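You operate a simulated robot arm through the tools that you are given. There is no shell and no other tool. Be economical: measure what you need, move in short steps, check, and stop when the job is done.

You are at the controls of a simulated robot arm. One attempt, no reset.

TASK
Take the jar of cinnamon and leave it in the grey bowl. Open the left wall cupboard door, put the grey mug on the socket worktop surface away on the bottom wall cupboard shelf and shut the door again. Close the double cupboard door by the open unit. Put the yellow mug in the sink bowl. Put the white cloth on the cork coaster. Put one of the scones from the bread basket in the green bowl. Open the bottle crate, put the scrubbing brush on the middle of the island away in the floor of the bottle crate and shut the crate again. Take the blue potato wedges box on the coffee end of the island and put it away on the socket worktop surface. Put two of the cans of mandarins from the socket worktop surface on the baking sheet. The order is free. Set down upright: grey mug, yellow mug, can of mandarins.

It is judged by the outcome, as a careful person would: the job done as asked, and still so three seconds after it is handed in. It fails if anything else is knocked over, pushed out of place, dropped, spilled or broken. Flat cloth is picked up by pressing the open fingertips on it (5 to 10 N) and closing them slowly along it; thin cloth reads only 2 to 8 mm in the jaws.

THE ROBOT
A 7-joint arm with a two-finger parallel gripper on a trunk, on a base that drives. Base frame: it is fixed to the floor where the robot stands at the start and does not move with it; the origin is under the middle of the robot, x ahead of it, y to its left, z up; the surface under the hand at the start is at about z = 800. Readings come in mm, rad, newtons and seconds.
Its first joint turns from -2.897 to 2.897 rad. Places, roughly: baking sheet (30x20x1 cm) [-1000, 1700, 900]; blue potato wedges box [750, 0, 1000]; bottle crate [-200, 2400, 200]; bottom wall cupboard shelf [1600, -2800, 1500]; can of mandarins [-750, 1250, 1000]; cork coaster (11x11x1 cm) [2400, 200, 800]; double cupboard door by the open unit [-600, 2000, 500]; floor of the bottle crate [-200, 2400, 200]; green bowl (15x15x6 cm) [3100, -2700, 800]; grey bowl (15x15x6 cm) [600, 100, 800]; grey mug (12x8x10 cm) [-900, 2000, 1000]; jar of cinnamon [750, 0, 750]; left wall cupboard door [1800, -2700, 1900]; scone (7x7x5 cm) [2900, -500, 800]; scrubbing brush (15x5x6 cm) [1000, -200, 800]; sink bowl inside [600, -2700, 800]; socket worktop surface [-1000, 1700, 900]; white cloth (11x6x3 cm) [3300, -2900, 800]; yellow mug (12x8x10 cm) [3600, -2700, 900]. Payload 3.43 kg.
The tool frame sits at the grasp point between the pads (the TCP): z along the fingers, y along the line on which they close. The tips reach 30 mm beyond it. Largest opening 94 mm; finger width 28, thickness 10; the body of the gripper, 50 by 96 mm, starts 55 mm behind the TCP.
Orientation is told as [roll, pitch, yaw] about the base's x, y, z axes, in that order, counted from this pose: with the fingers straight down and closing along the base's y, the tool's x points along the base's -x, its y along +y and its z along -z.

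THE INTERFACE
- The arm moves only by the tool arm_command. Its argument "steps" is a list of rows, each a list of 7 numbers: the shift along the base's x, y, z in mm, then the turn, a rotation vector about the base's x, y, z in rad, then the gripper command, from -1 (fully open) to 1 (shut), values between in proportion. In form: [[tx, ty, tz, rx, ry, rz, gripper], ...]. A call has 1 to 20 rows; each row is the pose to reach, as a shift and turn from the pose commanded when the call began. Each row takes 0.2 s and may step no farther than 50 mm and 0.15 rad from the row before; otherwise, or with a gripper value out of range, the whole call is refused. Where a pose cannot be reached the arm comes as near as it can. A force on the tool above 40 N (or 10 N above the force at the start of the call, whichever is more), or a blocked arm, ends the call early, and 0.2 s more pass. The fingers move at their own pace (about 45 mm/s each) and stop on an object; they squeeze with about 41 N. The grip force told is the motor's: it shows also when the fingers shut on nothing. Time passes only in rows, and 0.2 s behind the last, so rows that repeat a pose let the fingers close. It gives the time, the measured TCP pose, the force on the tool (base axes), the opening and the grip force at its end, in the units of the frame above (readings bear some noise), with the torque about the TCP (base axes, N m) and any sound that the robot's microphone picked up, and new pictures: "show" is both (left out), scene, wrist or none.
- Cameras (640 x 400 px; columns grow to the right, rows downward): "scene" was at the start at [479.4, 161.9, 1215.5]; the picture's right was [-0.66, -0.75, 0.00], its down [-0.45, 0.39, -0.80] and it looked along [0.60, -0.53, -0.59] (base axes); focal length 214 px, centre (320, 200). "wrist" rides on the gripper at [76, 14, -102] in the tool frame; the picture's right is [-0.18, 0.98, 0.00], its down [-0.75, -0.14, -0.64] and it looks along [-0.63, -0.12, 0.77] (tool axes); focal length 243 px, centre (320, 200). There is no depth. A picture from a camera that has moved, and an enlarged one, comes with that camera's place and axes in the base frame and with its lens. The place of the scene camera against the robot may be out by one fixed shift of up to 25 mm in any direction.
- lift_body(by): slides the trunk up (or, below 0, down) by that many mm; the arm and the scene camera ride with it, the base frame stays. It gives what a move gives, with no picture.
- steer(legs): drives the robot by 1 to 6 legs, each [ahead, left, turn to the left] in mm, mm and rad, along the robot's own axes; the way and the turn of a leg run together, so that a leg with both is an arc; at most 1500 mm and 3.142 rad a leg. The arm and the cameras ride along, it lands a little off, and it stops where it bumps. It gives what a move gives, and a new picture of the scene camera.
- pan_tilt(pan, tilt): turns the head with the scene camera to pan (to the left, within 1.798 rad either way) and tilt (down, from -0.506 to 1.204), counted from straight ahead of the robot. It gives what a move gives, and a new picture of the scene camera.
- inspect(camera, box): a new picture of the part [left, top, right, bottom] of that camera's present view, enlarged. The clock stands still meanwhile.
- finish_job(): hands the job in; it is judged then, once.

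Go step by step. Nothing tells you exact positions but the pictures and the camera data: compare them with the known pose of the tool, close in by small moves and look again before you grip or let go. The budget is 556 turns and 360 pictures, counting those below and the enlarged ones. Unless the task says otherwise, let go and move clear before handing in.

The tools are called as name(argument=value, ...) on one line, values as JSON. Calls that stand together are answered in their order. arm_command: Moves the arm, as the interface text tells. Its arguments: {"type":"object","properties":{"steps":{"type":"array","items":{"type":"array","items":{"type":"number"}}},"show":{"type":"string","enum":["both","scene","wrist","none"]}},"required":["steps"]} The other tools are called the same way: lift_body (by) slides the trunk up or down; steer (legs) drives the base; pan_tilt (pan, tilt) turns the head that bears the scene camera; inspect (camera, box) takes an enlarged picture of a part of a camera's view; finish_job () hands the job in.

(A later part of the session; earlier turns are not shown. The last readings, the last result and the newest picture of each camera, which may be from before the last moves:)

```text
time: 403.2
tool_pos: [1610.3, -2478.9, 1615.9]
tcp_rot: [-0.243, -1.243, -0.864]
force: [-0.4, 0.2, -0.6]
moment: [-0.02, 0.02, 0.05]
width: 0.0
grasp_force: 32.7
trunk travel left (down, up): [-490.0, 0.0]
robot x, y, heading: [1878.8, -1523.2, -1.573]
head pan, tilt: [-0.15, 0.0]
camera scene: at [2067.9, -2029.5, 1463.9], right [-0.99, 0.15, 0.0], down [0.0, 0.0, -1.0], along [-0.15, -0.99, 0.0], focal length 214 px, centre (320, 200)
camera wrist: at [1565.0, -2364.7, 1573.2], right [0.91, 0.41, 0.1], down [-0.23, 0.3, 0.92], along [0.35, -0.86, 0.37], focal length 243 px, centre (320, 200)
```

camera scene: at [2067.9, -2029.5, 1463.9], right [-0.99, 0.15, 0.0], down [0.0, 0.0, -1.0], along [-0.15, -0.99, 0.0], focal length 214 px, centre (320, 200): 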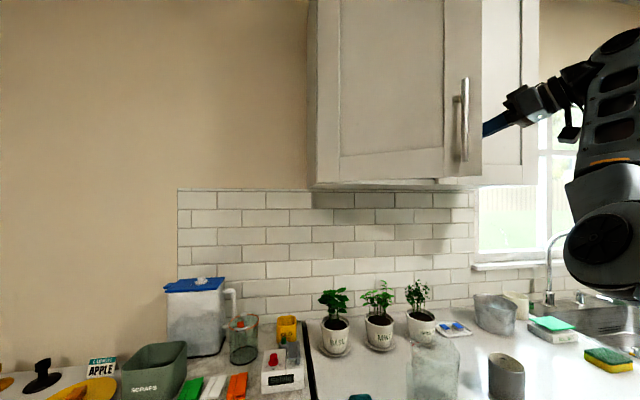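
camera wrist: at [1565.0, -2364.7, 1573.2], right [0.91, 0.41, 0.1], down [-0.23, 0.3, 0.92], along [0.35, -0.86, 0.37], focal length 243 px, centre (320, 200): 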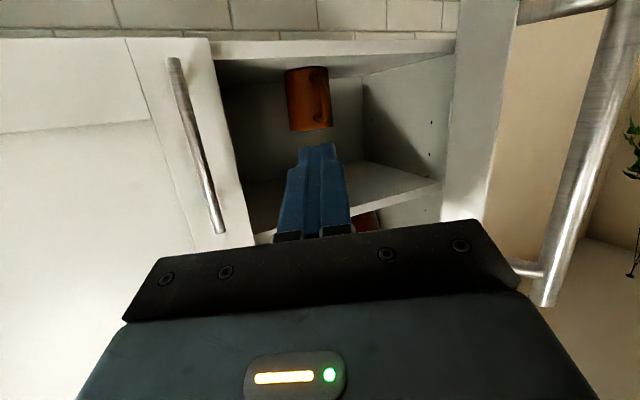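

The fingers are now hooked behind the door, and the inside shows one orange mug on the bottom shelf. Pull the door out along its arc.

arm_command(steps=[[12, 2, 0, 0, 0, 0, 1], [24, 6, 0, 0, 0, 0, 1], [32, 16, 0, 0, 0, 0, 1], [39, 28, 0, 0, 0, 0, 1], [46, 40, 0, 0, 0, 0, 1], [54, 52, 0, 0, 0, 0, 1], [62, 64, 0, 0, 0, 0, 1], [71, 75, 0, 0, 0, 0, 1], [80, 86, 0, 0, 0, 0, 1], [90, 96, 0, 0, 0, 0, 1]], show="both")

```text
time: 405.4
tool_pos: [1699.9, -2384.1, 1614.2]
tcp_rot: [-0.237, -1.241, -0.866]
force: [-0.4, -0.5, 0.8]
moment: [0.0, 0.0, 0.01]
width: 0.1
grasp_force: 32.7
trunk travel left (down, up): [-490.0, 0.0]
robot x, y, heading: [1877.1, -1527.1, -1.579]
head pan, tilt: [-0.15, 0.0]
camera scene: at [2068.0, -2029.5, 1464.0], right [-0.99, 0.15, 0.0], down [0.0, 0.0, -1.0], along [-0.15, -0.99, 0.0], focal length 214 px, centre (320, 200)
camera wrist: at [1653.8, -2270.8, 1573.5], right [0.91, 0.41, 0.1], down [-0.23, 0.3, 0.93], along [0.35, -0.86, 0.37], focal length 243 px, centre (320, 200)
```

scene: 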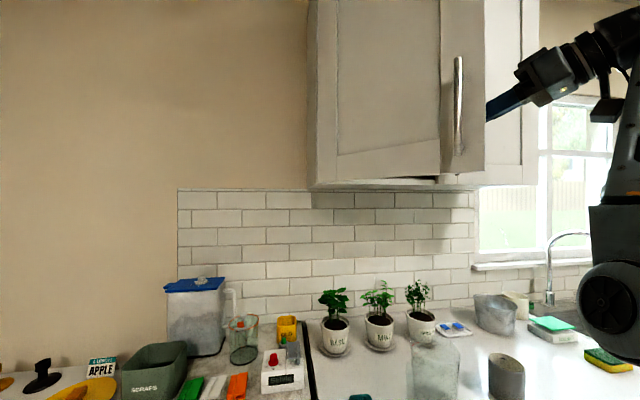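
wrist: 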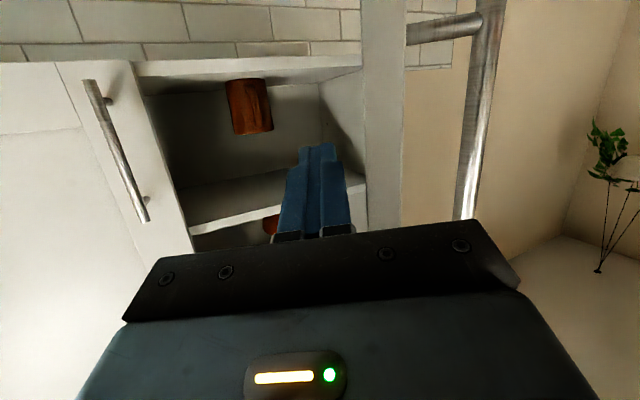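

It's working, now about 45°. Continue along the arc.

arm_command(steps=[[10, 9, 0, 0, 0, 0, 1], [20, 17, 0, 0, 0, 0, 1], [31, 25, 0, 0, 0, 0, 1], [42, 33, 0, 0, 0, 0, 1], [54, 41, 0, 0, 0, 0, 1], [66, 48, 0, 0, 0, 0, 1], [78, 55, 0, 0, 0, 0, 1], [91, 61, 0, 0, 0, 0, 1], [104, 67, 0, 0, 0, 0, 1], [117, 72, 0, 0, 0, 0, 1]], show="both")

```text
time: 407.6
tool_pos: [1816.7, -2311.2, 1616.3]
tcp_rot: [-0.241, -1.242, -0.866]
force: [0.0, -0.4, -0.2]
moment: [0.01, 0.0, 0.04]
width: 0.0
grasp_force: 32.9
trunk travel left (down, up): [-490.0, 0.0]
robot x, y, heading: [1877.5, -1523.9, -1.574]
head pan, tilt: [-0.15, 0.0]
camera scene: at [2067.9, -2029.5, 1463.9], right [-0.99, 0.15, 0.0], down [0.0, 0.0, -1.0], along [-0.15, -0.99, 0.0], focal length 214 px, centre (320, 200)
camera wrist: at [1770.7, -2197.6, 1574.5], right [0.91, 0.4, 0.1], down [-0.23, 0.3, 0.93], along [0.34, -0.86, 0.37], focal length 243 px, centre (320, 200)
```

scene: 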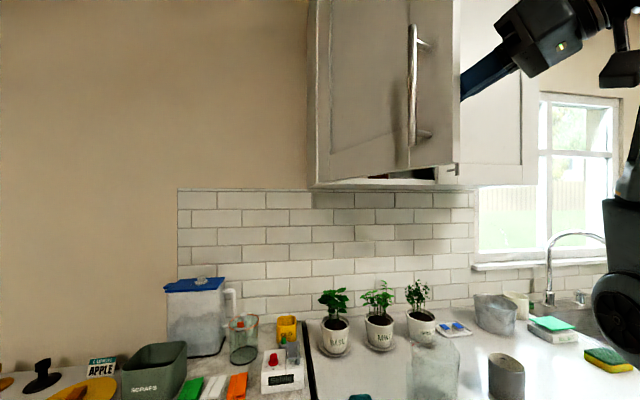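
wrist: 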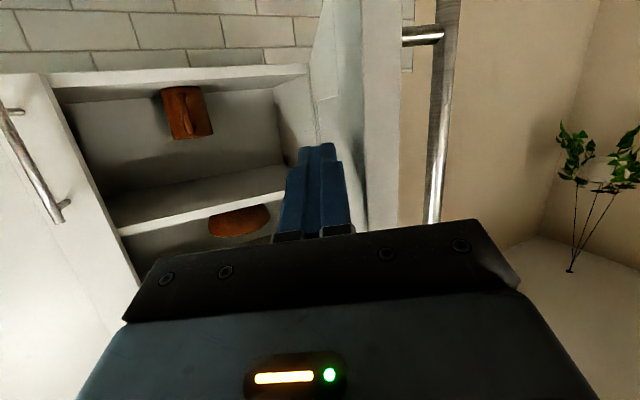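

About 65° now. Push a bit further, towards square.

arm_command(steps=[[12, 4, 0, 0, 0, 0, 1], [24, 8, 0, 0, 0, 0, 1], [36, 12, 0, 0, 0, 0, 1], [48, 15, 0, 0, 0, 0, 1], [60, 18, 0, 0, 0, 0, 1], [72, 20, 0, 0, 0, 0, 1], [84, 22, 0, 0, 0, 0, 1], [96, 23, 0, 0, 0, 0, 1], [108, 24, 0, 0, 0, 0, 1]], show="both")

```text
time: 409.6
tool_pos: [1924.7, -2288.3, 1617.0]
tcp_rot: [-0.243, -1.244, -0.863]
force: [0.4, -0.1, -0.1]
moment: [-0.02, -0.01, 0.04]
width: 0.0
grasp_force: 32.9
trunk travel left (down, up): [-490.0, 0.0]
robot x, y, heading: [1875.1, -1519.6, -1.574]
head pan, tilt: [-0.15, 0.0]
camera scene: at [2067.9, -2029.4, 1464.0], right [-0.99, 0.15, 0.0], down [0.0, 0.0, -1.0], along [-0.15, -0.99, 0.0], focal length 214 px, centre (320, 200)
camera wrist: at [1879.8, -2173.4, 1575.9], right [0.91, 0.41, 0.1], down [-0.23, 0.3, 0.92], along [0.35, -0.86, 0.37], focal length 243 px, centre (320, 200)
```

scene: 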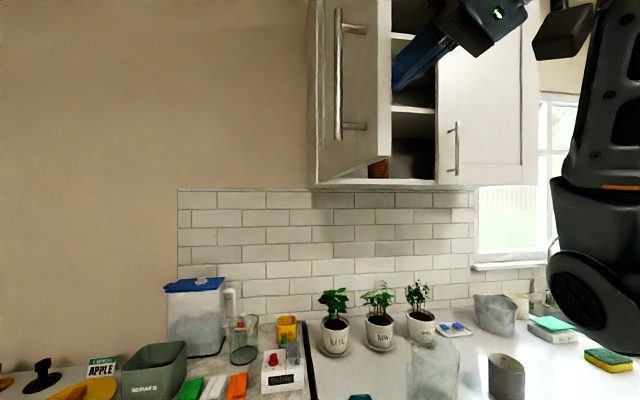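
wrist: 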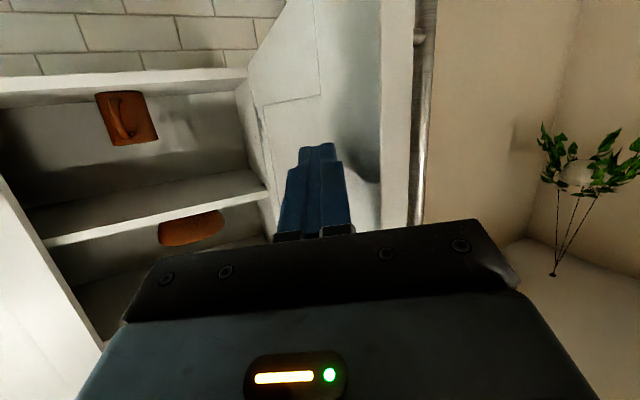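

The door stands nearly square now. I'll take a closer look at the bottom shelf.

inspect(camera="wrist", box=[0, 40, 320, 240])

```text
2.00 times, centred on (160, 140) of wrist
camera zoom: at [1879.8, -2173.4, 1575.9], right [0.91, 0.41, 0.1], down [-0.23, 0.3, 0.92], along [0.35, -0.86, 0.37], focal length 485 px, centre (640, 320)
```

zoom: 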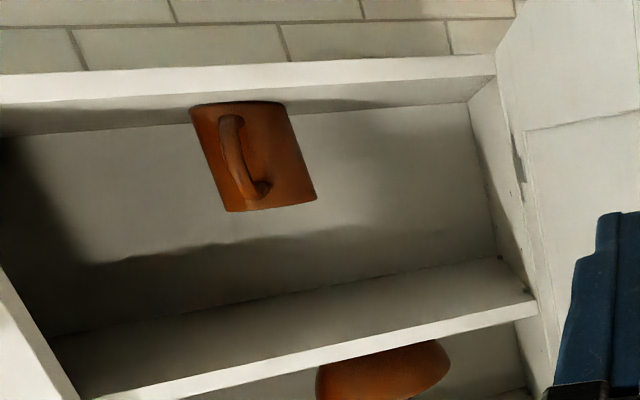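

I have the shelf geometry: surface at z ≈ 1527, orange mug near [1755, -2720], so a spot at about [1635, -2725] is free. Now I'll withdraw the hand, point it straight, and go for the mug.

arm_command(steps=[[-30, 5, 0, 0, 0, -0.05, 1], [-60, 15, 0, 0, 0, -0.12, 1], [-95, 25, 0, 0, 0, -0.2, 1], [-130, 30, 0, 0, 0, -0.28, 1], [-165, 30, 0, 0, 0, -0.36, -1], [-200, 30, 0, 0, 0, -0.44, -1], [-220, 30, 0, 0, 0, -0.454, -1]], show="none")

steer(legs=[[0, -190, 0]])

lift_body(by=-400)

pan_tilt(pan=-0.4, tilt=0.45)

```text
time: 411.2
tool_pos: [1705.0, -2256.6, 1617.8]
tcp_rot: [-0.244, -1.243, -1.316]
force: [1.2, 0.1, 0.2]
moment: [0.01, -0.03, -0.03]
width: 68.5
grasp_force: 0.1
trunk travel left (down, up): [-490.0, 0.0]
robot x, y, heading: [1877.5, -1520.0, -1.575]
head pan, tilt: [-0.15, 0.0]
```

```text
time: 412.8
tool_pos: [1510.2, -2253.6, 1617.3]
tcp_rot: [-0.244, -1.243, -1.322]
force: [0.9, -0.2, 0.6]
moment: [0.0, 0.0, -0.05]
width: 94.3
grasp_force: 0.1
trunk travel left (down, up): [-490.0, 0.0]
robot x, y, heading: [1685.6, -1519.0, -1.58]
head pan, tilt: [-0.15, 0.0]
camera scene: at [1875.6, -2029.4, 1463.9], right [-0.99, 0.16, 0.0], down [0.0, 0.0, -1.0], along [-0.16, -0.99, 0.0], focal length 214 px, centre (320, 200)
```

scene: 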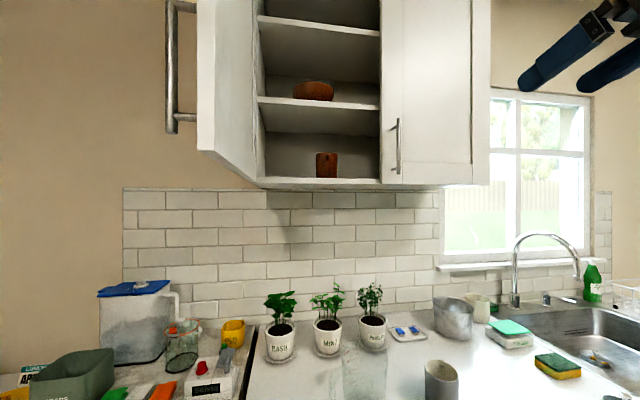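

```text
time: 416.6
tool_pos: [1509.1, -2254.4, 1217.5]
tcp_rot: [-0.241, -1.243, -1.323]
force: [-0.2, 0.8, -0.3]
moment: [0.02, 0.01, 0.01]
width: 94.1
grasp_force: 0.1
trunk travel left (down, up): [-90.0, 400.0]
robot x, y, heading: [1685.7, -1519.0, -1.575]
head pan, tilt: [-0.15, 0.0]
```

```text
time: 417.5
tool_pos: [1511.5, -2255.2, 1218.9]
tcp_rot: [-0.243, -1.243, -1.322]
force: [0.0, -0.2, 0.1]
moment: [0.01, -0.01, 0.0]
width: 94.2
grasp_force: 0.0
trunk travel left (down, up): [-90.0, 400.0]
robot x, y, heading: [1688.4, -1522.8, -1.58]
head pan, tilt: [-0.4, 0.45]
camera scene: at [1853.2, -2024.8, 1022.4], right [-0.92, 0.4, 0.0], down [0.17, 0.4, -0.9], along [-0.36, -0.83, -0.43], focal length 214 px, centre (320, 200)
```

scene: 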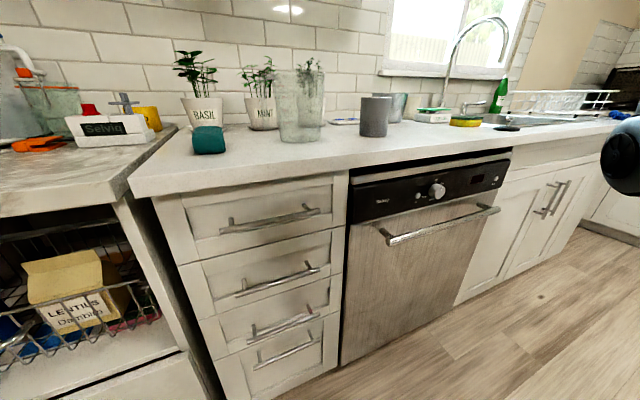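

The cupboard and its free shelf space look good. I'll lower the hand to mug height in front of the counter and look with the wrist camera.

arm_command(steps=[[0, 0, -40, 0, 0, 0, -1], [0, 0, -80, 0, 0, 0, -1], [0, 0, -120, 0, 0, 0, -1], [-5, 0, -160, 0, 0, 0, -1], [-10, 0, -200, 0, 0, 0, -1], [-15, -10, -235, 0, 0, 0, -1], [-15, -10, -235, 0, 0, 0, -1]], show="both")

```text
time: 419.1
tool_pos: [1494.5, -2265.9, 981.3]
tcp_rot: [-0.244, -1.244, -1.32]
force: [0.0, 0.9, 0.3]
moment: [0.0, 0.03, -0.01]
width: 93.9
grasp_force: 0.1
trunk travel left (down, up): [-90.0, 400.0]
robot x, y, heading: [1689.0, -1523.6, -1.581]
head pan, tilt: [-0.4, 0.45]
camera scene: at [1853.2, -2024.8, 1022.3], right [-0.92, 0.4, 0.0], down [0.17, 0.4, -0.9], along [-0.36, -0.83, -0.44], focal length 214 px, centre (320, 200)
camera wrist: at [1503.4, -2144.0, 940.3], right [0.99, -0.04, 0.1], down [-0.08, 0.37, 0.92], along [-0.07, -0.93, 0.37], focal length 243 px, centre (320, 200)
```

scene: 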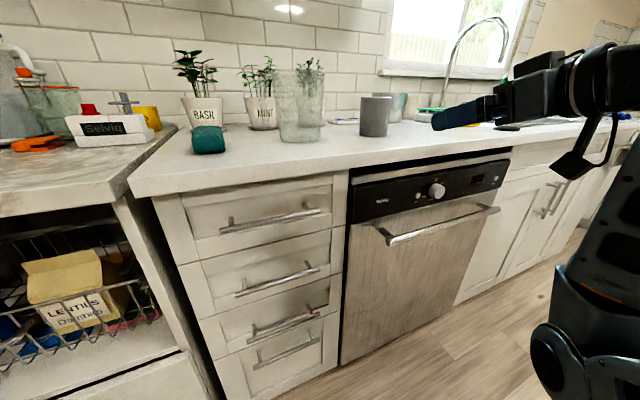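
wrist: 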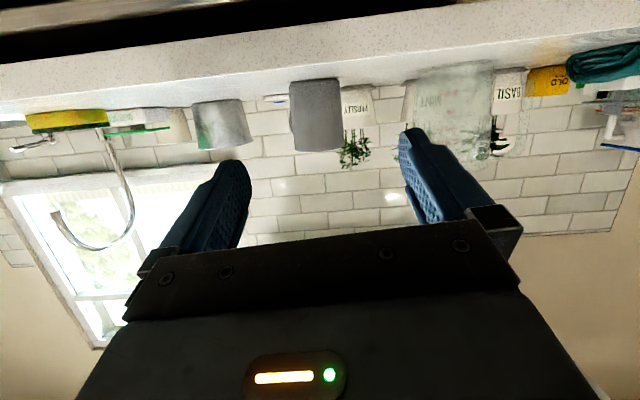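

The mug is straight ahead at x ≈ 1481. I'll close in with the base, then slide the open fingers around it.

steer(legs=[[130, 0, 0.01]])

arm_command(steps=[[-6, -20, -8, 0, 0, 0, -1], [-12, -45, -14, 0, 0, 0, -1], [-12, -60, -14, 0, 0, 0, -1]], show="wrist")

```text
time: 420.4
tool_pos: [1502.1, -2398.9, 982.4]
tcp_rot: [-0.241, -1.243, -1.311]
force: [0.3, 0.2, -0.1]
moment: [0.02, 0.02, -0.01]
width: 94.0
grasp_force: 0.1
trunk travel left (down, up): [-90.0, 400.0]
robot x, y, heading: [1684.8, -1652.3, -1.569]
head pan, tilt: [-0.4, 0.45]
camera scene: at [1858.2, -2152.7, 1022.3], right [-0.92, 0.39, 0.0], down [0.17, 0.4, -0.9], along [-0.35, -0.83, -0.44], focal length 214 px, centre (320, 200)
```

scene: 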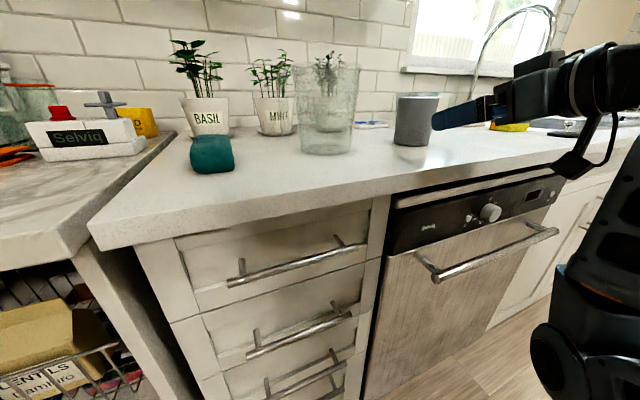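

```text
time: 421.2
tool_pos: [1490.5, -2458.8, 968.3]
tcp_rot: [-0.246, -1.242, -1.311]
force: [0.2, 0.3, 0.7]
moment: [0.02, -0.02, 0.01]
width: 93.9
grasp_force: 0.0
trunk travel left (down, up): [-90.0, 400.0]
robot x, y, heading: [1689.0, -1650.3, -1.561]
head pan, tilt: [-0.4, 0.45]
camera wrist: at [1497.2, -2336.7, 926.2], right [0.99, -0.03, 0.1], down [-0.08, 0.37, 0.92], along [-0.06, -0.93, 0.37], focal length 243 px, centre (320, 200)
```

wrist: 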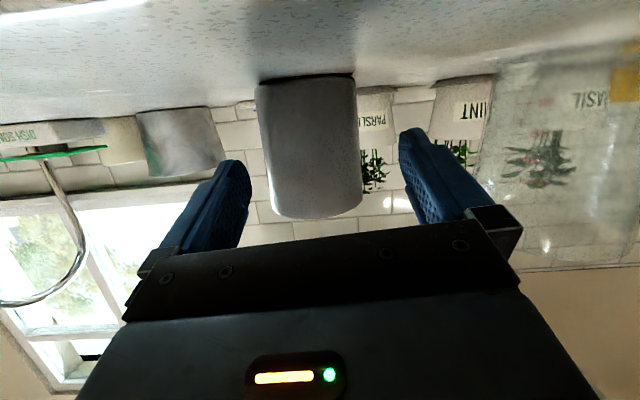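

Slightly off-centre by 10 mm; I'll correct, advance and grip.

arm_command(steps=[[-10, -10, 0, 0, 0, 0, -1], [-10, -30, -1, 0, 0, 0, -1], [-10, -50, -2, 0, 0, 0, -1], [-10, -69, -3, 0, 0, 0, -1], [-10, -69, -3, 0, 0, 0, 0], [-10, -69, -3, 0, 0, 0, 1], [-10, -69, -3, 0, 0, 0, 1]], show="both")

```text
time: 422.1
tool_pos: [1479.2, -2508.7, 972.5]
tcp_rot: [-0.261, -1.249, -1.298]
force: [3.5, 7.1, 17.7]
moment: [2.64, -0.18, -0.38]
width: 93.8
grasp_force: 0.0
trunk travel left (down, up): [-90.0, 400.0]
robot x, y, heading: [1682.9, -1650.4, -1.564]
head pan, tilt: [-0.4, 0.45]
stopped in row 4: the force on the tool passed its limit at 62 N (the readings are from after the stop); the commanded pose is now the measured one
camera scene: at [1858.3, -2152.0, 1022.8], right [-0.92, 0.39, 0.0], down [0.17, 0.4, -0.9], along [-0.35, -0.83, -0.43], focal length 214 px, centre (320, 200)
camera wrist: at [1486.4, -2386.0, 928.7], right [0.99, -0.03, 0.09], down [-0.08, 0.38, 0.92], along [-0.07, -0.92, 0.38], focal length 243 px, centre (320, 200)
```

scene: 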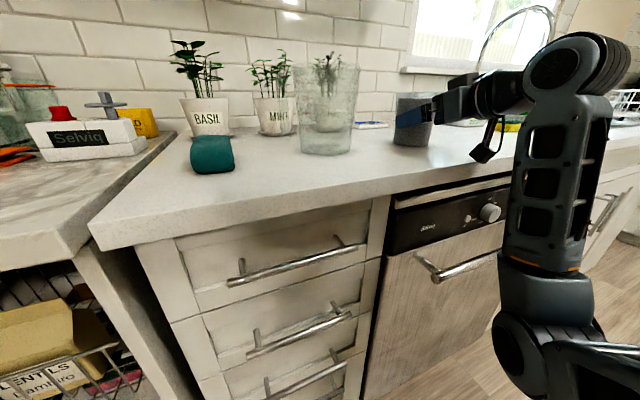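
wrist: 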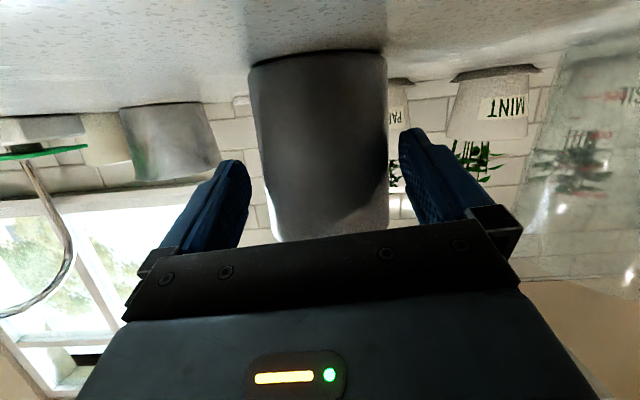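

The wrist-camera box touched the counter's front edge. I'll back off, pitch the hand steeper (about 33°) so the camera rides higher, and approach again.

arm_command(steps=[[0, 20, 8, 0, 0, 0, -1], [0, 40, 15, 0.07, 0, 0, -1], [0, 50, 15, 0.14, 0, 0, -1], [0, 50, 15, 0.21, 0, 0, -1], [0, 50, 12, 0.27, 0, 0, -1], [0, 50, 12, 0.27, 0, 0, -1]], show="both")

```text
time: 423.5
tool_pos: [1477.5, -2459.2, 982.3]
tcp_rot: [-0.128, -0.982, -1.419]
force: [-0.1, 0.0, 1.0]
moment: [0.02, 0.02, 0.0]
width: 94.2
grasp_force: 0.1
trunk travel left (down, up): [-90.0, 400.0]
robot x, y, heading: [1686.4, -1649.9, -1.565]
head pan, tilt: [-0.4, 0.45]
camera scene: at [1858.2, -2152.4, 1022.3], right [-0.92, 0.39, 0.0], down [0.17, 0.4, -0.9], along [-0.35, -0.83, -0.44], focal length 214 px, centre (320, 200)
camera wrist: at [1485.5, -2329.6, 973.5], right [0.99, -0.06, 0.08], down [-0.08, 0.12, 0.99], along [-0.07, -0.99, 0.11], focal length 243 px, centre (320, 200)
```

scene: 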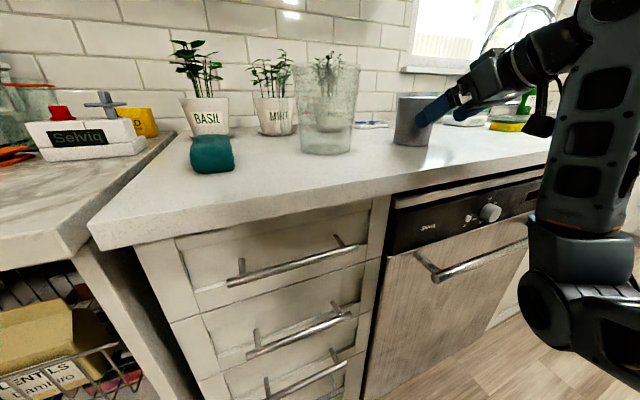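
wrist: 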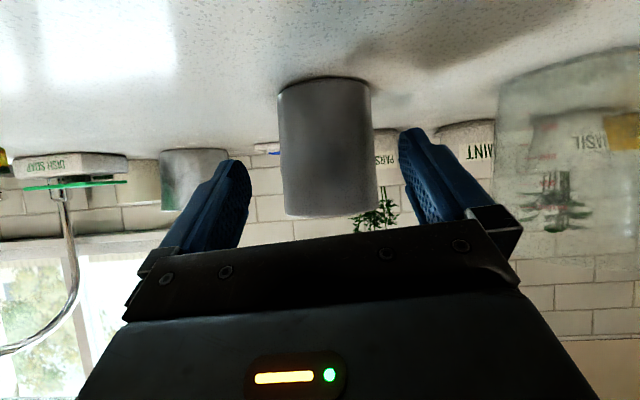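

arm_command(steps=[[3, -18, -4, 0, 0, 0, -1], [3, -36, -8, 0, 0, 0, -1], [3, -54, -12, 0, 0, 0, -1], [3, -70, -16, 0, 0, 0, -1], [3, -70, -16, 0, 0, 0, -1]], show="both")

```text
time: 424.7
tool_pos: [1479.8, -2531.0, 963.7]
tcp_rot: [-0.126, -0.981, -1.42]
force: [0.3, 0.2, 0.6]
moment: [-0.03, 0.02, -0.01]
width: 94.0
grasp_force: 0.0
trunk travel left (down, up): [-90.0, 400.0]
robot x, y, heading: [1684.6, -1651.8, -1.569]
head pan, tilt: [-0.4, 0.45]
camera scene: at [1858.1, -2152.4, 1022.3], right [-0.92, 0.39, 0.0], down [0.17, 0.4, -0.9], along [-0.35, -0.83, -0.44], focal length 214 px, centre (320, 200)
camera wrist: at [1487.2, -2401.2, 956.3], right [0.99, -0.06, 0.08], down [-0.08, 0.12, 0.99], along [-0.07, -0.99, 0.11], focal length 243 px, centre (320, 200)
```

scene: 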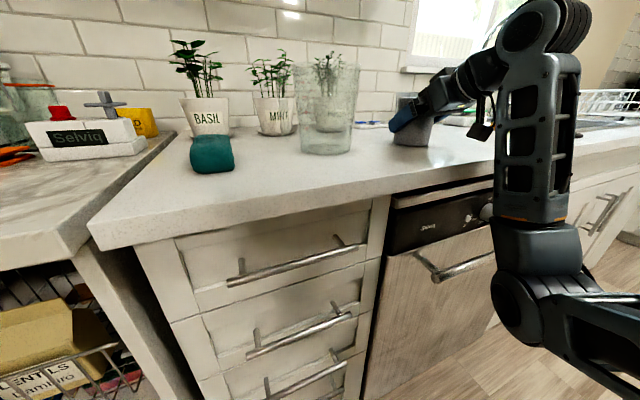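
wrist: 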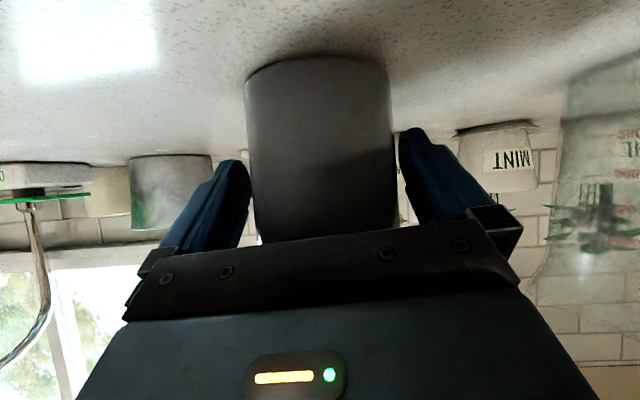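

The fingers straddle the mug. Close and lift slightly.

arm_command(steps=[[0, 0, 0, 0, 0, 0, 0], [0, 0, 0, 0, 0, 0, 1], [0, 0, 0, 0, 0, 0, 1], [0, 0, 0, 0, 0, 0, 1], [0, 0, 15, 0, 0, 0, 1], [0, 0, 40, 0, 0, 0, 1]], show="both")

```text
time: 426.1
tool_pos: [1480.4, -2531.1, 1005.0]
tcp_rot: [-0.126, -0.982, -1.42]
force: [0.3, 0.3, -3.3]
moment: [0.04, -0.02, -0.01]
width: 77.8
grasp_force: 40.7
trunk travel left (down, up): [-90.0, 400.0]
robot x, y, heading: [1682.4, -1652.1, -1.574]
head pan, tilt: [-0.4, 0.45]
camera scene: at [1858.0, -2152.6, 1022.1], right [-0.92, 0.39, 0.0], down [0.17, 0.4, -0.9], along [-0.35, -0.83, -0.44], focal length 214 px, centre (320, 200)
camera wrist: at [1489.0, -2401.3, 995.8], right [0.99, -0.06, 0.08], down [-0.08, 0.12, 0.99], along [-0.07, -0.99, 0.11], focal length 243 px, centre (320, 200)
```

scene: 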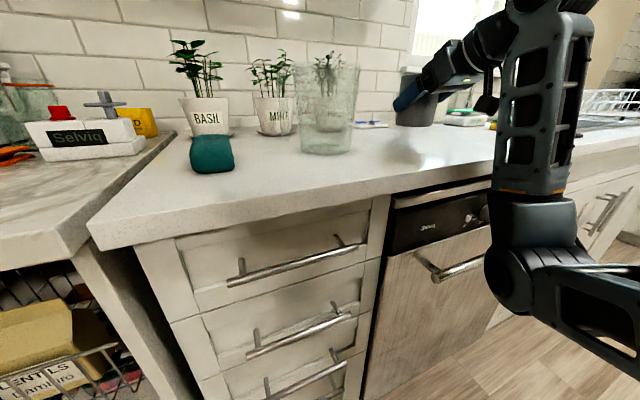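
wrist: 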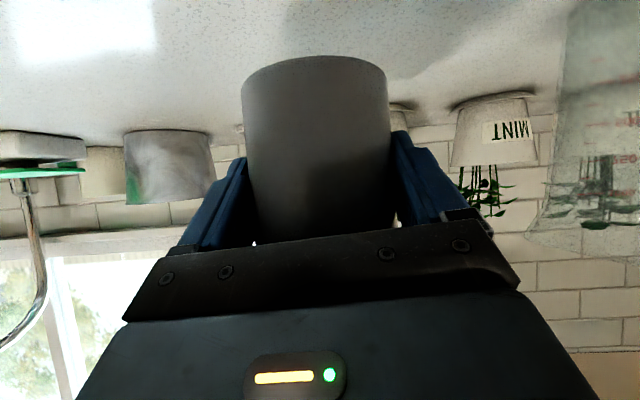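

The mug is held upright. I'll back away, raise the trunk, and bring it up to shelf height.

steer(legs=[[-170, -14, 0]])

lift_body(by=400)

arm_command(steps=[[10, 0, 40, 0, 0, 0, 1], [25, 0, 80, 0, 0, 0, 1], [40, 0, 120, 0, 0, 0, 1], [60, 0, 160, 0, 0, 0, 1], [85, 0, 200, 0, 0, 0, 1], [115, 0, 230, 0, 0, 0, 1], [150, 0, 240, 0, 0, 0, 1]], show="wrist")

pan_tilt(pan=-0.2, tilt=0.0)

```text
time: 427.5
tool_pos: [1470.4, -2366.0, 1004.8]
tcp_rot: [-0.127, -0.982, -1.416]
force: [-0.4, 0.1, -2.3]
moment: [0.0, -0.03, -0.02]
width: 77.8
grasp_force: 40.4
trunk travel left (down, up): [-90.0, 400.0]
robot x, y, heading: [1673.2, -1485.7, -1.563]
head pan, tilt: [-0.4, 0.45]
camera scene: at [1845.8, -1985.1, 1022.3], right [-0.92, 0.38, 0.0], down [0.17, 0.4, -0.9], along [-0.34, -0.83, -0.44], focal length 214 px, centre (320, 200)
```

scene: 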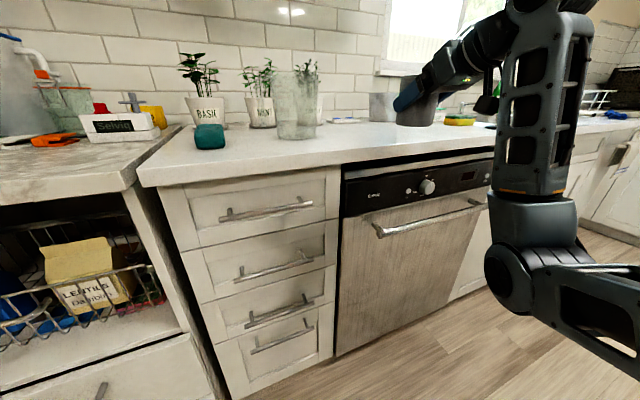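

```text
time: 431.4
tool_pos: [1470.8, -2366.0, 1404.7]
tcp_rot: [-0.127, -0.983, -1.412]
force: [1.3, -0.4, -2.7]
moment: [0.01, 0.0, -0.05]
width: 78.1
grasp_force: 40.8
trunk travel left (down, up): [-490.0, 0.0]
robot x, y, heading: [1671.7, -1484.4, -1.564]
head pan, tilt: [-0.4, 0.45]
```

```text
time: 433.0
tool_pos: [1620.8, -2365.7, 1646.9]
tcp_rot: [-0.127, -0.984, -1.415]
force: [-1.0, 0.5, -3.2]
moment: [0.0, -0.03, 0.02]
width: 77.8
grasp_force: 40.6
trunk travel left (down, up): [-490.0, 0.0]
robot x, y, heading: [1668.6, -1485.1, -1.565]
head pan, tilt: [-0.4, 0.45]
camera wrist: at [1627.7, -2235.9, 1638.6], right [1.0, -0.05, 0.08], down [-0.08, 0.12, 0.99], along [-0.06, -0.99, 0.11], focal length 243 px, centre (320, 200)
```

wrist: 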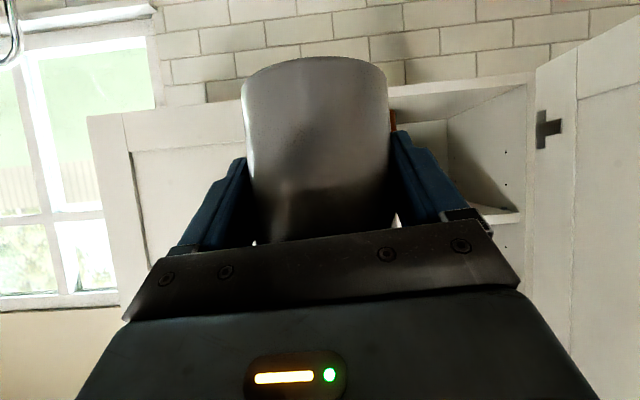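

```text
time: 433.9
tool_pos: [1619.7, -2365.6, 1645.2]
tcp_rot: [-0.127, -0.983, -1.413]
force: [-0.2, -0.3, -2.6]
moment: [0.02, -0.03, 0.0]
width: 77.7
grasp_force: 40.5
trunk travel left (down, up): [-490.0, 0.0]
robot x, y, heading: [1669.5, -1483.5, -1.564]
head pan, tilt: [-0.201, 0.0]
camera scene: at [1863.7, -1988.6, 1463.8], right [-0.98, 0.19, 0.0], down [0.0, 0.0, -1.0], along [-0.19, -0.98, 0.0], focal length 214 px, centre (320, 200)
```

scene: 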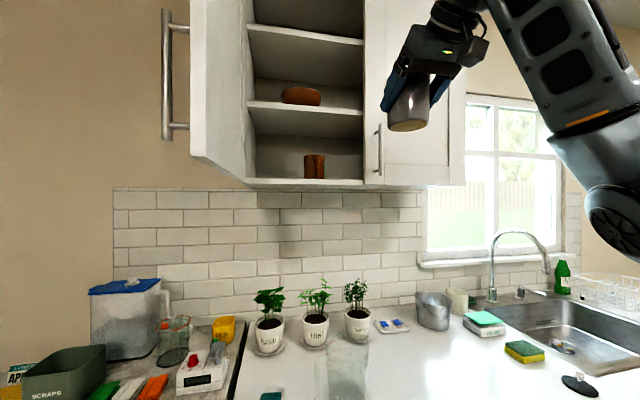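

The bottom shelf is free to the left of the orange mug (x ≈ 1878), away from the other door's handle. I'll shift over there and then view the shelf level before entering.

steer(legs=[[0, 255, 0], [120, 0, 0]])

arm_command(steps=[[0, 0, -15, 0, 0, 0, 1], [0, 0, -30, 0, 0, 0, 1]], show="wrist")

```text
time: 436.6
tool_pos: [1876.8, -2483.7, 1646.0]
tcp_rot: [-0.127, -0.981, -1.415]
force: [-0.4, 0.2, -2.7]
moment: [0.03, 0.0, 0.01]
width: 77.9
grasp_force: 41.3
trunk travel left (down, up): [-490.0, 0.0]
robot x, y, heading: [1933.4, -1603.0, -1.565]
head pan, tilt: [-0.201, 0.0]
camera scene: at [2121.3, -2107.1, 1464.0], right [-0.98, 0.19, 0.0], down [0.0, 0.0, -1.0], along [-0.19, -0.98, 0.0], focal length 214 px, centre (320, 200)
```

scene: 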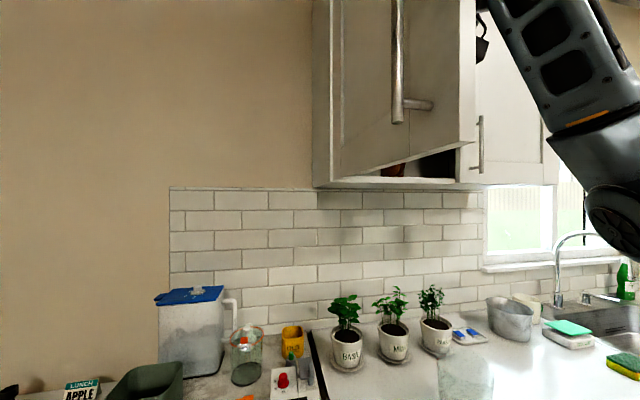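

```text
time: 437.2
tool_pos: [1879.7, -2483.5, 1616.8]
tcp_rot: [-0.127, -0.982, -1.415]
force: [0.1, 0.6, -3.6]
moment: [0.04, -0.02, 0.03]
width: 78.0
grasp_force: 40.7
trunk travel left (down, up): [-490.0, 0.0]
robot x, y, heading: [1928.5, -1601.0, -1.57]
head pan, tilt: [-0.201, 0.0]
camera wrist: at [1886.0, -2354.9, 1609.5], right [1.0, -0.05, 0.08], down [-0.08, 0.12, 0.99], along [-0.06, -0.99, 0.11], focal length 243 px, centre (320, 200)
```

wrist: 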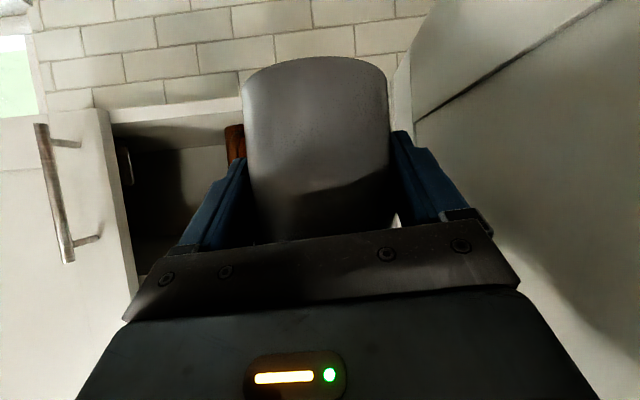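

The mug's base is about 15 mm above the shelf level and laterally clear. I'll advance with the base a little, then with the arm.

steer(legs=[[90, 0, 0]])

arm_command(steps=[[0, -15, 3, 0, 0, 0, 1], [0, -30, 3, 0, 0, 0, 1], [0, -50, 3, 0, 0, 0, 1], [0, -70, 3, 0, 0, 0, 1]], show="both")

```text
time: 438.3
tool_pos: [1881.5, -2573.2, 1618.7]
tcp_rot: [-0.127, -0.981, -1.412]
force: [0.5, 0.6, -3.4]
moment: [0.06, -0.02, 0.01]
width: 78.1
grasp_force: 41.0
trunk travel left (down, up): [-490.0, 0.0]
robot x, y, heading: [1930.9, -1692.4, -1.565]
head pan, tilt: [-0.201, 0.0]
camera scene: at [2122.7, -2195.3, 1464.0], right [-0.98, 0.19, 0.0], down [0.0, 0.0, -1.0], along [-0.19, -0.98, 0.0], focal length 214 px, centre (320, 200)
```

scene: 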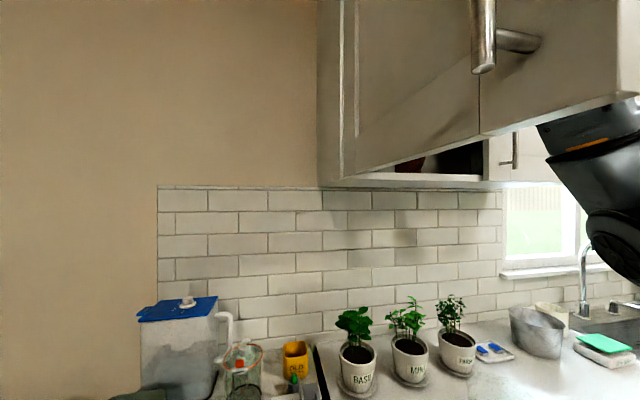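

```text
time: 439.3
tool_pos: [1881.1, -2642.9, 1622.6]
tcp_rot: [-0.128, -0.983, -1.417]
force: [0.5, -0.7, -3.6]
moment: [0.07, 0.0, -0.01]
width: 77.8
grasp_force: 40.9
trunk travel left (down, up): [-490.0, 0.0]
robot x, y, heading: [1929.6, -1688.9, -1.566]
head pan, tilt: [-0.201, 0.0]
camera scene: at [2122.5, -2195.5, 1463.9], right [-0.98, 0.19, 0.0], down [0.0, 0.0, -1.0], along [-0.19, -0.98, 0.0], focal length 214 px, centre (320, 200)
camera wrist: at [1887.3, -2513.7, 1614.1], right [1.0, -0.05, 0.08], down [-0.08, 0.12, 0.99], along [-0.06, -0.99, 0.11], focal length 243 px, centre (320, 200)
```

scene: 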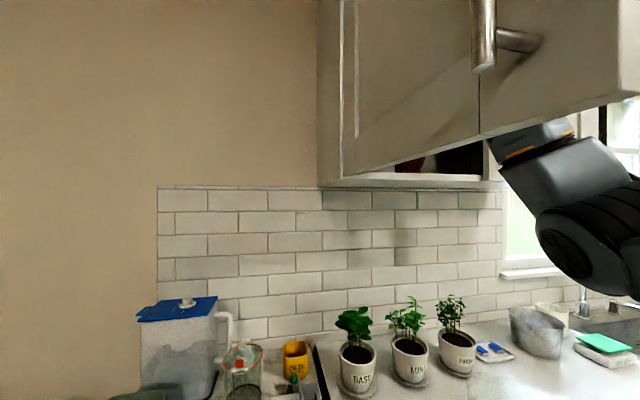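
wrist: 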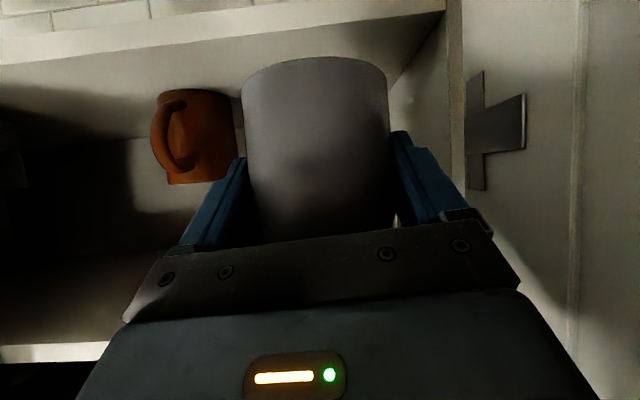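

All clear: the orange mug is at x ≈ 1764, the side wall at 1959, and there is plenty of depth. Advance to y ≈ -2735 and lower to the shelf.

arm_command(steps=[[0, -25, 0, 0, 0, 0, 1], [0, -50, 0, 0, 0, 0, 1], [0, -75, 0, 0, 0, 0, 1], [0, -92, 0, 0, 0, 0, 1], [0, -92, -6, 0, 0, 0, 1], [0, -92, -11, 0, 0, 0, 1], [0, -92, -15, 0, 0, 0, 1], [0, -92, -19, 0, 0, 0, 1], [0, -92, -23, 0, 0, 0, 1], [0, -92, -27, 0, 0, 0, 1]], show="wrist")

```text
time: 441.5
tool_pos: [1880.6, -2734.7, 1594.0]
tcp_rot: [-0.128, -0.983, -1.413]
force: [0.1, 0.1, -3.2]
moment: [0.03, -0.01, -0.01]
width: 77.5
grasp_force: 40.7
trunk travel left (down, up): [-490.0, 0.0]
robot x, y, heading: [1930.5, -1688.6, -1.563]
head pan, tilt: [-0.201, 0.0]
camera wrist: at [1888.1, -2605.9, 1585.1], right [1.0, -0.05, 0.08], down [-0.08, 0.12, 0.99], along [-0.06, -0.99, 0.11], focal length 243 px, centre (320, 200)
```

wrist: 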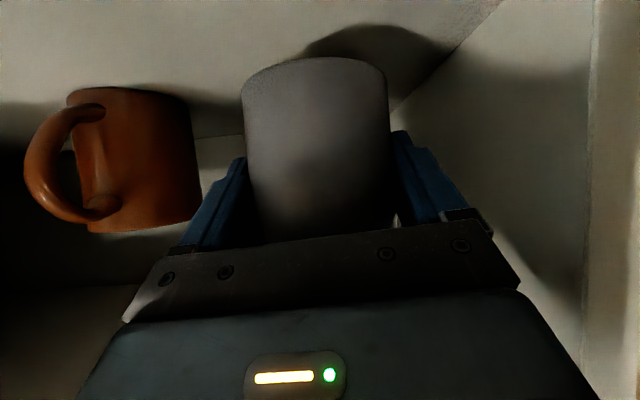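

Not yet in contact; continue lowering gently.

arm_command(steps=[[0, 0, -3, 0, 0, 0, 1], [0, 0, -6, 0, 0, 0, 1], [0, 0, -9, 0, 0, 0, 1], [0, 0, -12, 0, 0, 0, 1], [0, 0, -15, 0, 0, 0, 1], [0, 0, -18, 0, 0, 0, 1]], show="none")

```text
time: 442.9
tool_pos: [1880.8, -2733.7, 1576.3]
tcp_rot: [-0.128, -0.984, -1.413]
force: [0.8, -0.6, -2.7]
moment: [0.05, -0.01, 0.01]
width: 77.7
grasp_force: 41.5
trunk travel left (down, up): [-490.0, 0.0]
robot x, y, heading: [1931.6, -1691.4, -1.563]
head pan, tilt: [-0.201, 0.0]
```

arm_command(steps=[[0, 0, -4, 0, 0, 0, 1], [0, 0, -8, 0, 0, 0, 1], [0, 0, -12, 0, 0, 0, 1], [0, 0, -16, 0, 0, 0, 1], [0, 0, -20, 0, 0, 0, 1]], show="wrist")

```text
time: 444.1
tool_pos: [1881.4, -2732.9, 1557.1]
tcp_rot: [-0.128, -0.985, -1.414]
force: [0.9, 4.6, 26.0]
moment: [0.15, -0.3, 0.01]
width: 76.0
grasp_force: 40.7
trunk travel left (down, up): [-490.0, 0.0]
robot x, y, heading: [1935.4, -1691.1, -1.564]
head pan, tilt: [-0.201, 0.0]
camera wrist: at [1888.1, -2603.9, 1548.8], right [1.0, -0.05, 0.08], down [-0.08, 0.12, 0.99], along [-0.06, -0.99, 0.11], focal length 243 px, centre (320, 200)
```

wrist: 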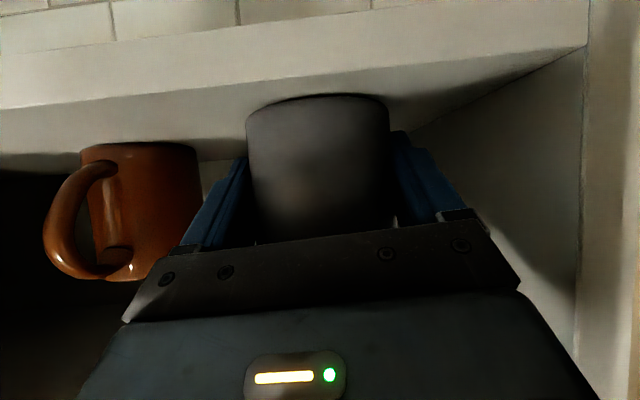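

The mug's base is on the shelf (z ≈ 1520). I'll relieve the pressure, open and withdraw straight back.

arm_command(steps=[[0, 0, 2, 0, 0, 0, 1], [0, 0, 2, 0, 0, 0, 0.3], [0, 0, 2, 0, 0, 0, -0.3], [0, 0, 2, 0, 0, 0, -0.9], [0, 0, 2, 0, 0, 0, -0.9], [0, 20, 6, 0, 0, 0, -0.9], [0, 50, 12, 0, 0, 0, -0.9], [0, 85, 18, 0, 0, 0, -0.9], [0, 120, 20, 0, 0, 0, -0.9], [0, 160, 20, 0, 0, 0, -0.9]], show="wrist")

```text
time: 446.3
tool_pos: [1883.4, -2573.9, 1573.2]
tcp_rot: [-0.129, -0.982, -1.414]
force: [0.3, -1.3, -0.2]
moment: [-0.01, -0.01, -0.03]
width: 89.4
grasp_force: 0.1
trunk travel left (down, up): [-490.0, 0.0]
robot x, y, heading: [1932.2, -1692.2, -1.563]
head pan, tilt: [-0.201, 0.0]
camera wrist: at [1890.7, -2445.3, 1565.1], right [1.0, -0.05, 0.08], down [-0.08, 0.11, 0.99], along [-0.06, -0.99, 0.11], focal length 243 px, centre (320, 200)
```

wrist: 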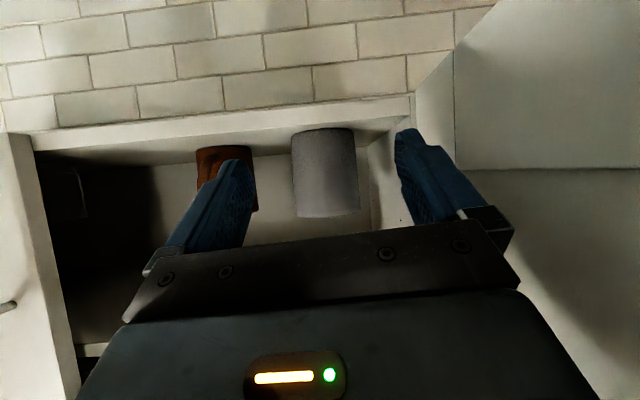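

The grey mug stands upright on the bottom shelf. Now I'll back out and go round to the outer side of the door to close it.

steer(legs=[[-410, 0, 0], [0, 215, 0]])

arm_command(steps=[[0, 0, 20, 0, 0, 0, 1], [0, 0, 40, 0, 0, 0, 1], [0, 0, 50, 0, 0, 0, 1]], show="both")

```text
time: 450.1
tool_pos: [2104.3, -2173.8, 1574.8]
tcp_rot: [-0.129, -0.983, -1.414]
force: [0.4, 0.1, -0.2]
moment: [-0.02, 0.01, 0.0]
width: 89.4
grasp_force: 0.1
trunk travel left (down, up): [-490.0, 0.0]
robot x, y, heading: [2150.6, -1291.0, -1.562]
head pan, tilt: [-0.201, 0.0]
camera scene: at [2344.5, -1795.0, 1464.0], right [-0.98, 0.19, 0.0], down [0.0, 0.0, -1.0], along [-0.19, -0.98, 0.0], focal length 214 px, centre (320, 200)
```

scene: 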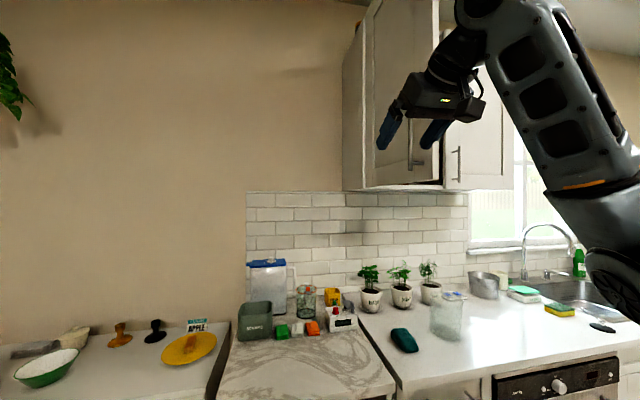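

```text
time: 450.9
tool_pos: [2106.1, -2174.0, 1623.9]
tcp_rot: [-0.127, -0.984, -1.412]
force: [0.9, -0.1, 0.2]
moment: [0.0, 0.02, -0.01]
width: 18.7
grasp_force: 0.0
trunk travel left (down, up): [-490.0, 0.0]
robot x, y, heading: [2149.2, -1291.3, -1.559]
head pan, tilt: [-0.201, 0.0]
camera scene: at [2344.7, -1794.9, 1463.9], right [-0.98, 0.19, 0.0], down [0.0, 0.0, -1.0], along [-0.19, -0.98, 0.0], focal length 214 px, centre (320, 200)
camera wrist: at [2112.7, -2044.8, 1615.2], right [1.0, -0.05, 0.08], down [-0.08, 0.12, 0.99], along [-0.06, -0.99, 0.11], focal length 243 px, centre (320, 200)
```

scene: 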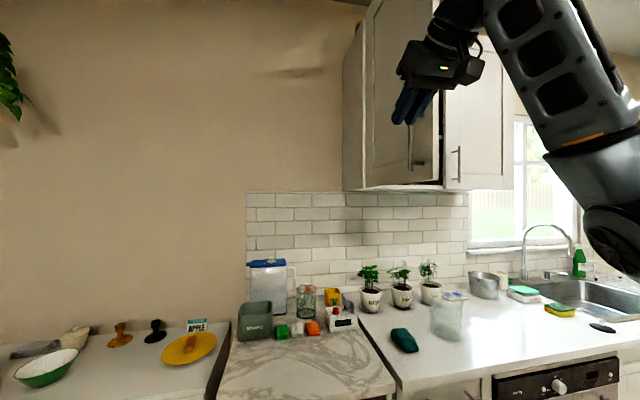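
wrist: 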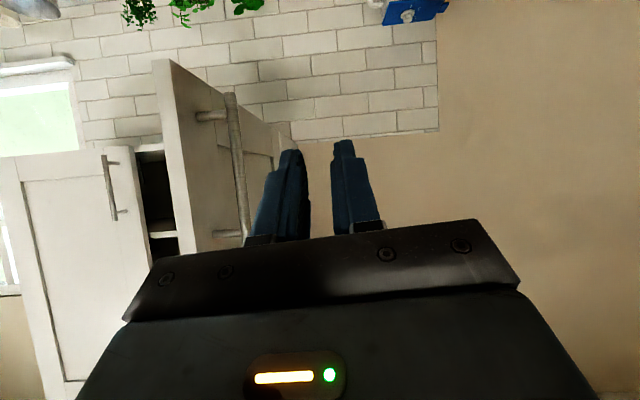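

I'm on the outer side of the door. Using the base, I'll sweep the fingers against the handle to swing the door shut.

steer(legs=[[120, 0, 0], [0, -60, 0], [0, -95, 0], [20, -90, 0]])

```text
time: 454.1
tool_pos: [1855.1, -2313.5, 1622.8]
tcp_rot: [-0.128, -0.982, -1.42]
force: [-0.1, -0.2, 0.6]
moment: [0.04, -0.03, 0.02]
width: 0.1
grasp_force: 33.2
trunk travel left (down, up): [-490.0, 0.0]
robot x, y, heading: [1901.4, -1430.5, -1.562]
head pan, tilt: [-0.201, 0.0]
camera scene: at [2095.4, -1936.0, 1463.9], right [-0.98, 0.2, 0.0], down [0.0, 0.0, -1.0], along [-0.2, -0.98, 0.0], focal length 214 px, centre (320, 200)
```

scene: 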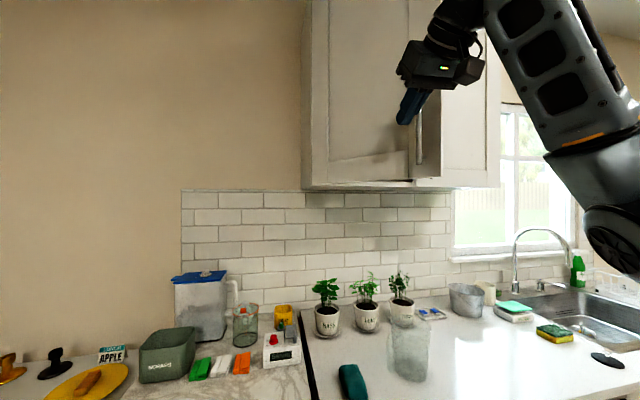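

Working: the door is swinging to. Continue the arc.

steer(legs=[[46, -80, 0], [65, -65, 0]])

arm_command(steps=[[0, 0, 0, 0, 0, 0, 1]], show="wrist")

```text
time: 456.0
tool_pos: [1702.1, -2427.3, 1623.9]
tcp_rot: [-0.127, -0.982, -1.422]
force: [-0.1, 0.6, 0.4]
moment: [-0.01, 0.02, 0.05]
width: 0.0
grasp_force: 33.1
trunk travel left (down, up): [-490.0, 0.0]
robot x, y, heading: [1756.4, -1542.2, -1.576]
head pan, tilt: [-0.201, 0.0]
camera scene: at [1945.7, -2050.3, 1464.0], right [-0.98, 0.2, 0.0], down [0.0, 0.0, -1.0], along [-0.2, -0.98, 0.0], focal length 214 px, centre (320, 200)
```

scene: 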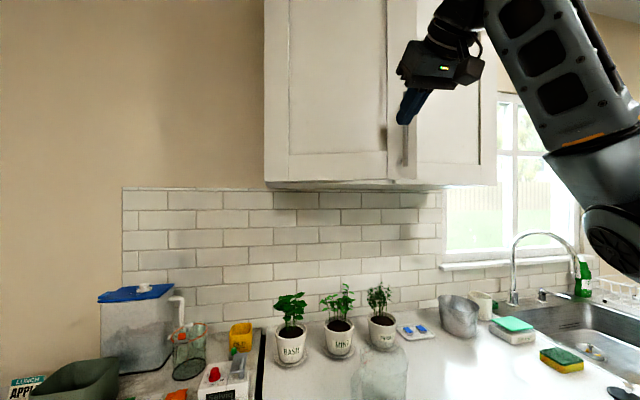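

```text
time: 456.4
tool_pos: [1702.3, -2427.1, 1622.8]
tcp_rot: [-0.127, -0.979, -1.425]
force: [0.3, 1.0, 0.1]
moment: [0.01, -0.01, 0.02]
width: 0.0
grasp_force: 33.3
trunk travel left (down, up): [-490.0, 0.0]
robot x, y, heading: [1756.6, -1539.9, -1.571]
head pan, tilt: [-0.201, 0.0]
camera wrist: at [1710.7, -2297.9, 1615.0], right [0.99, -0.06, 0.08], down [-0.08, 0.12, 0.99], along [-0.07, -0.99, 0.11], focal length 243 px, centre (320, 200)
```

wrist: 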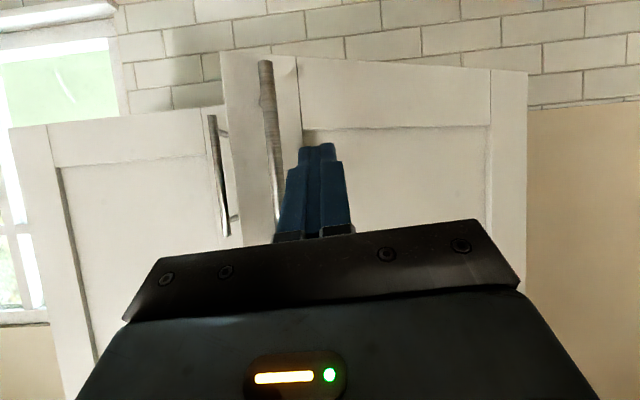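

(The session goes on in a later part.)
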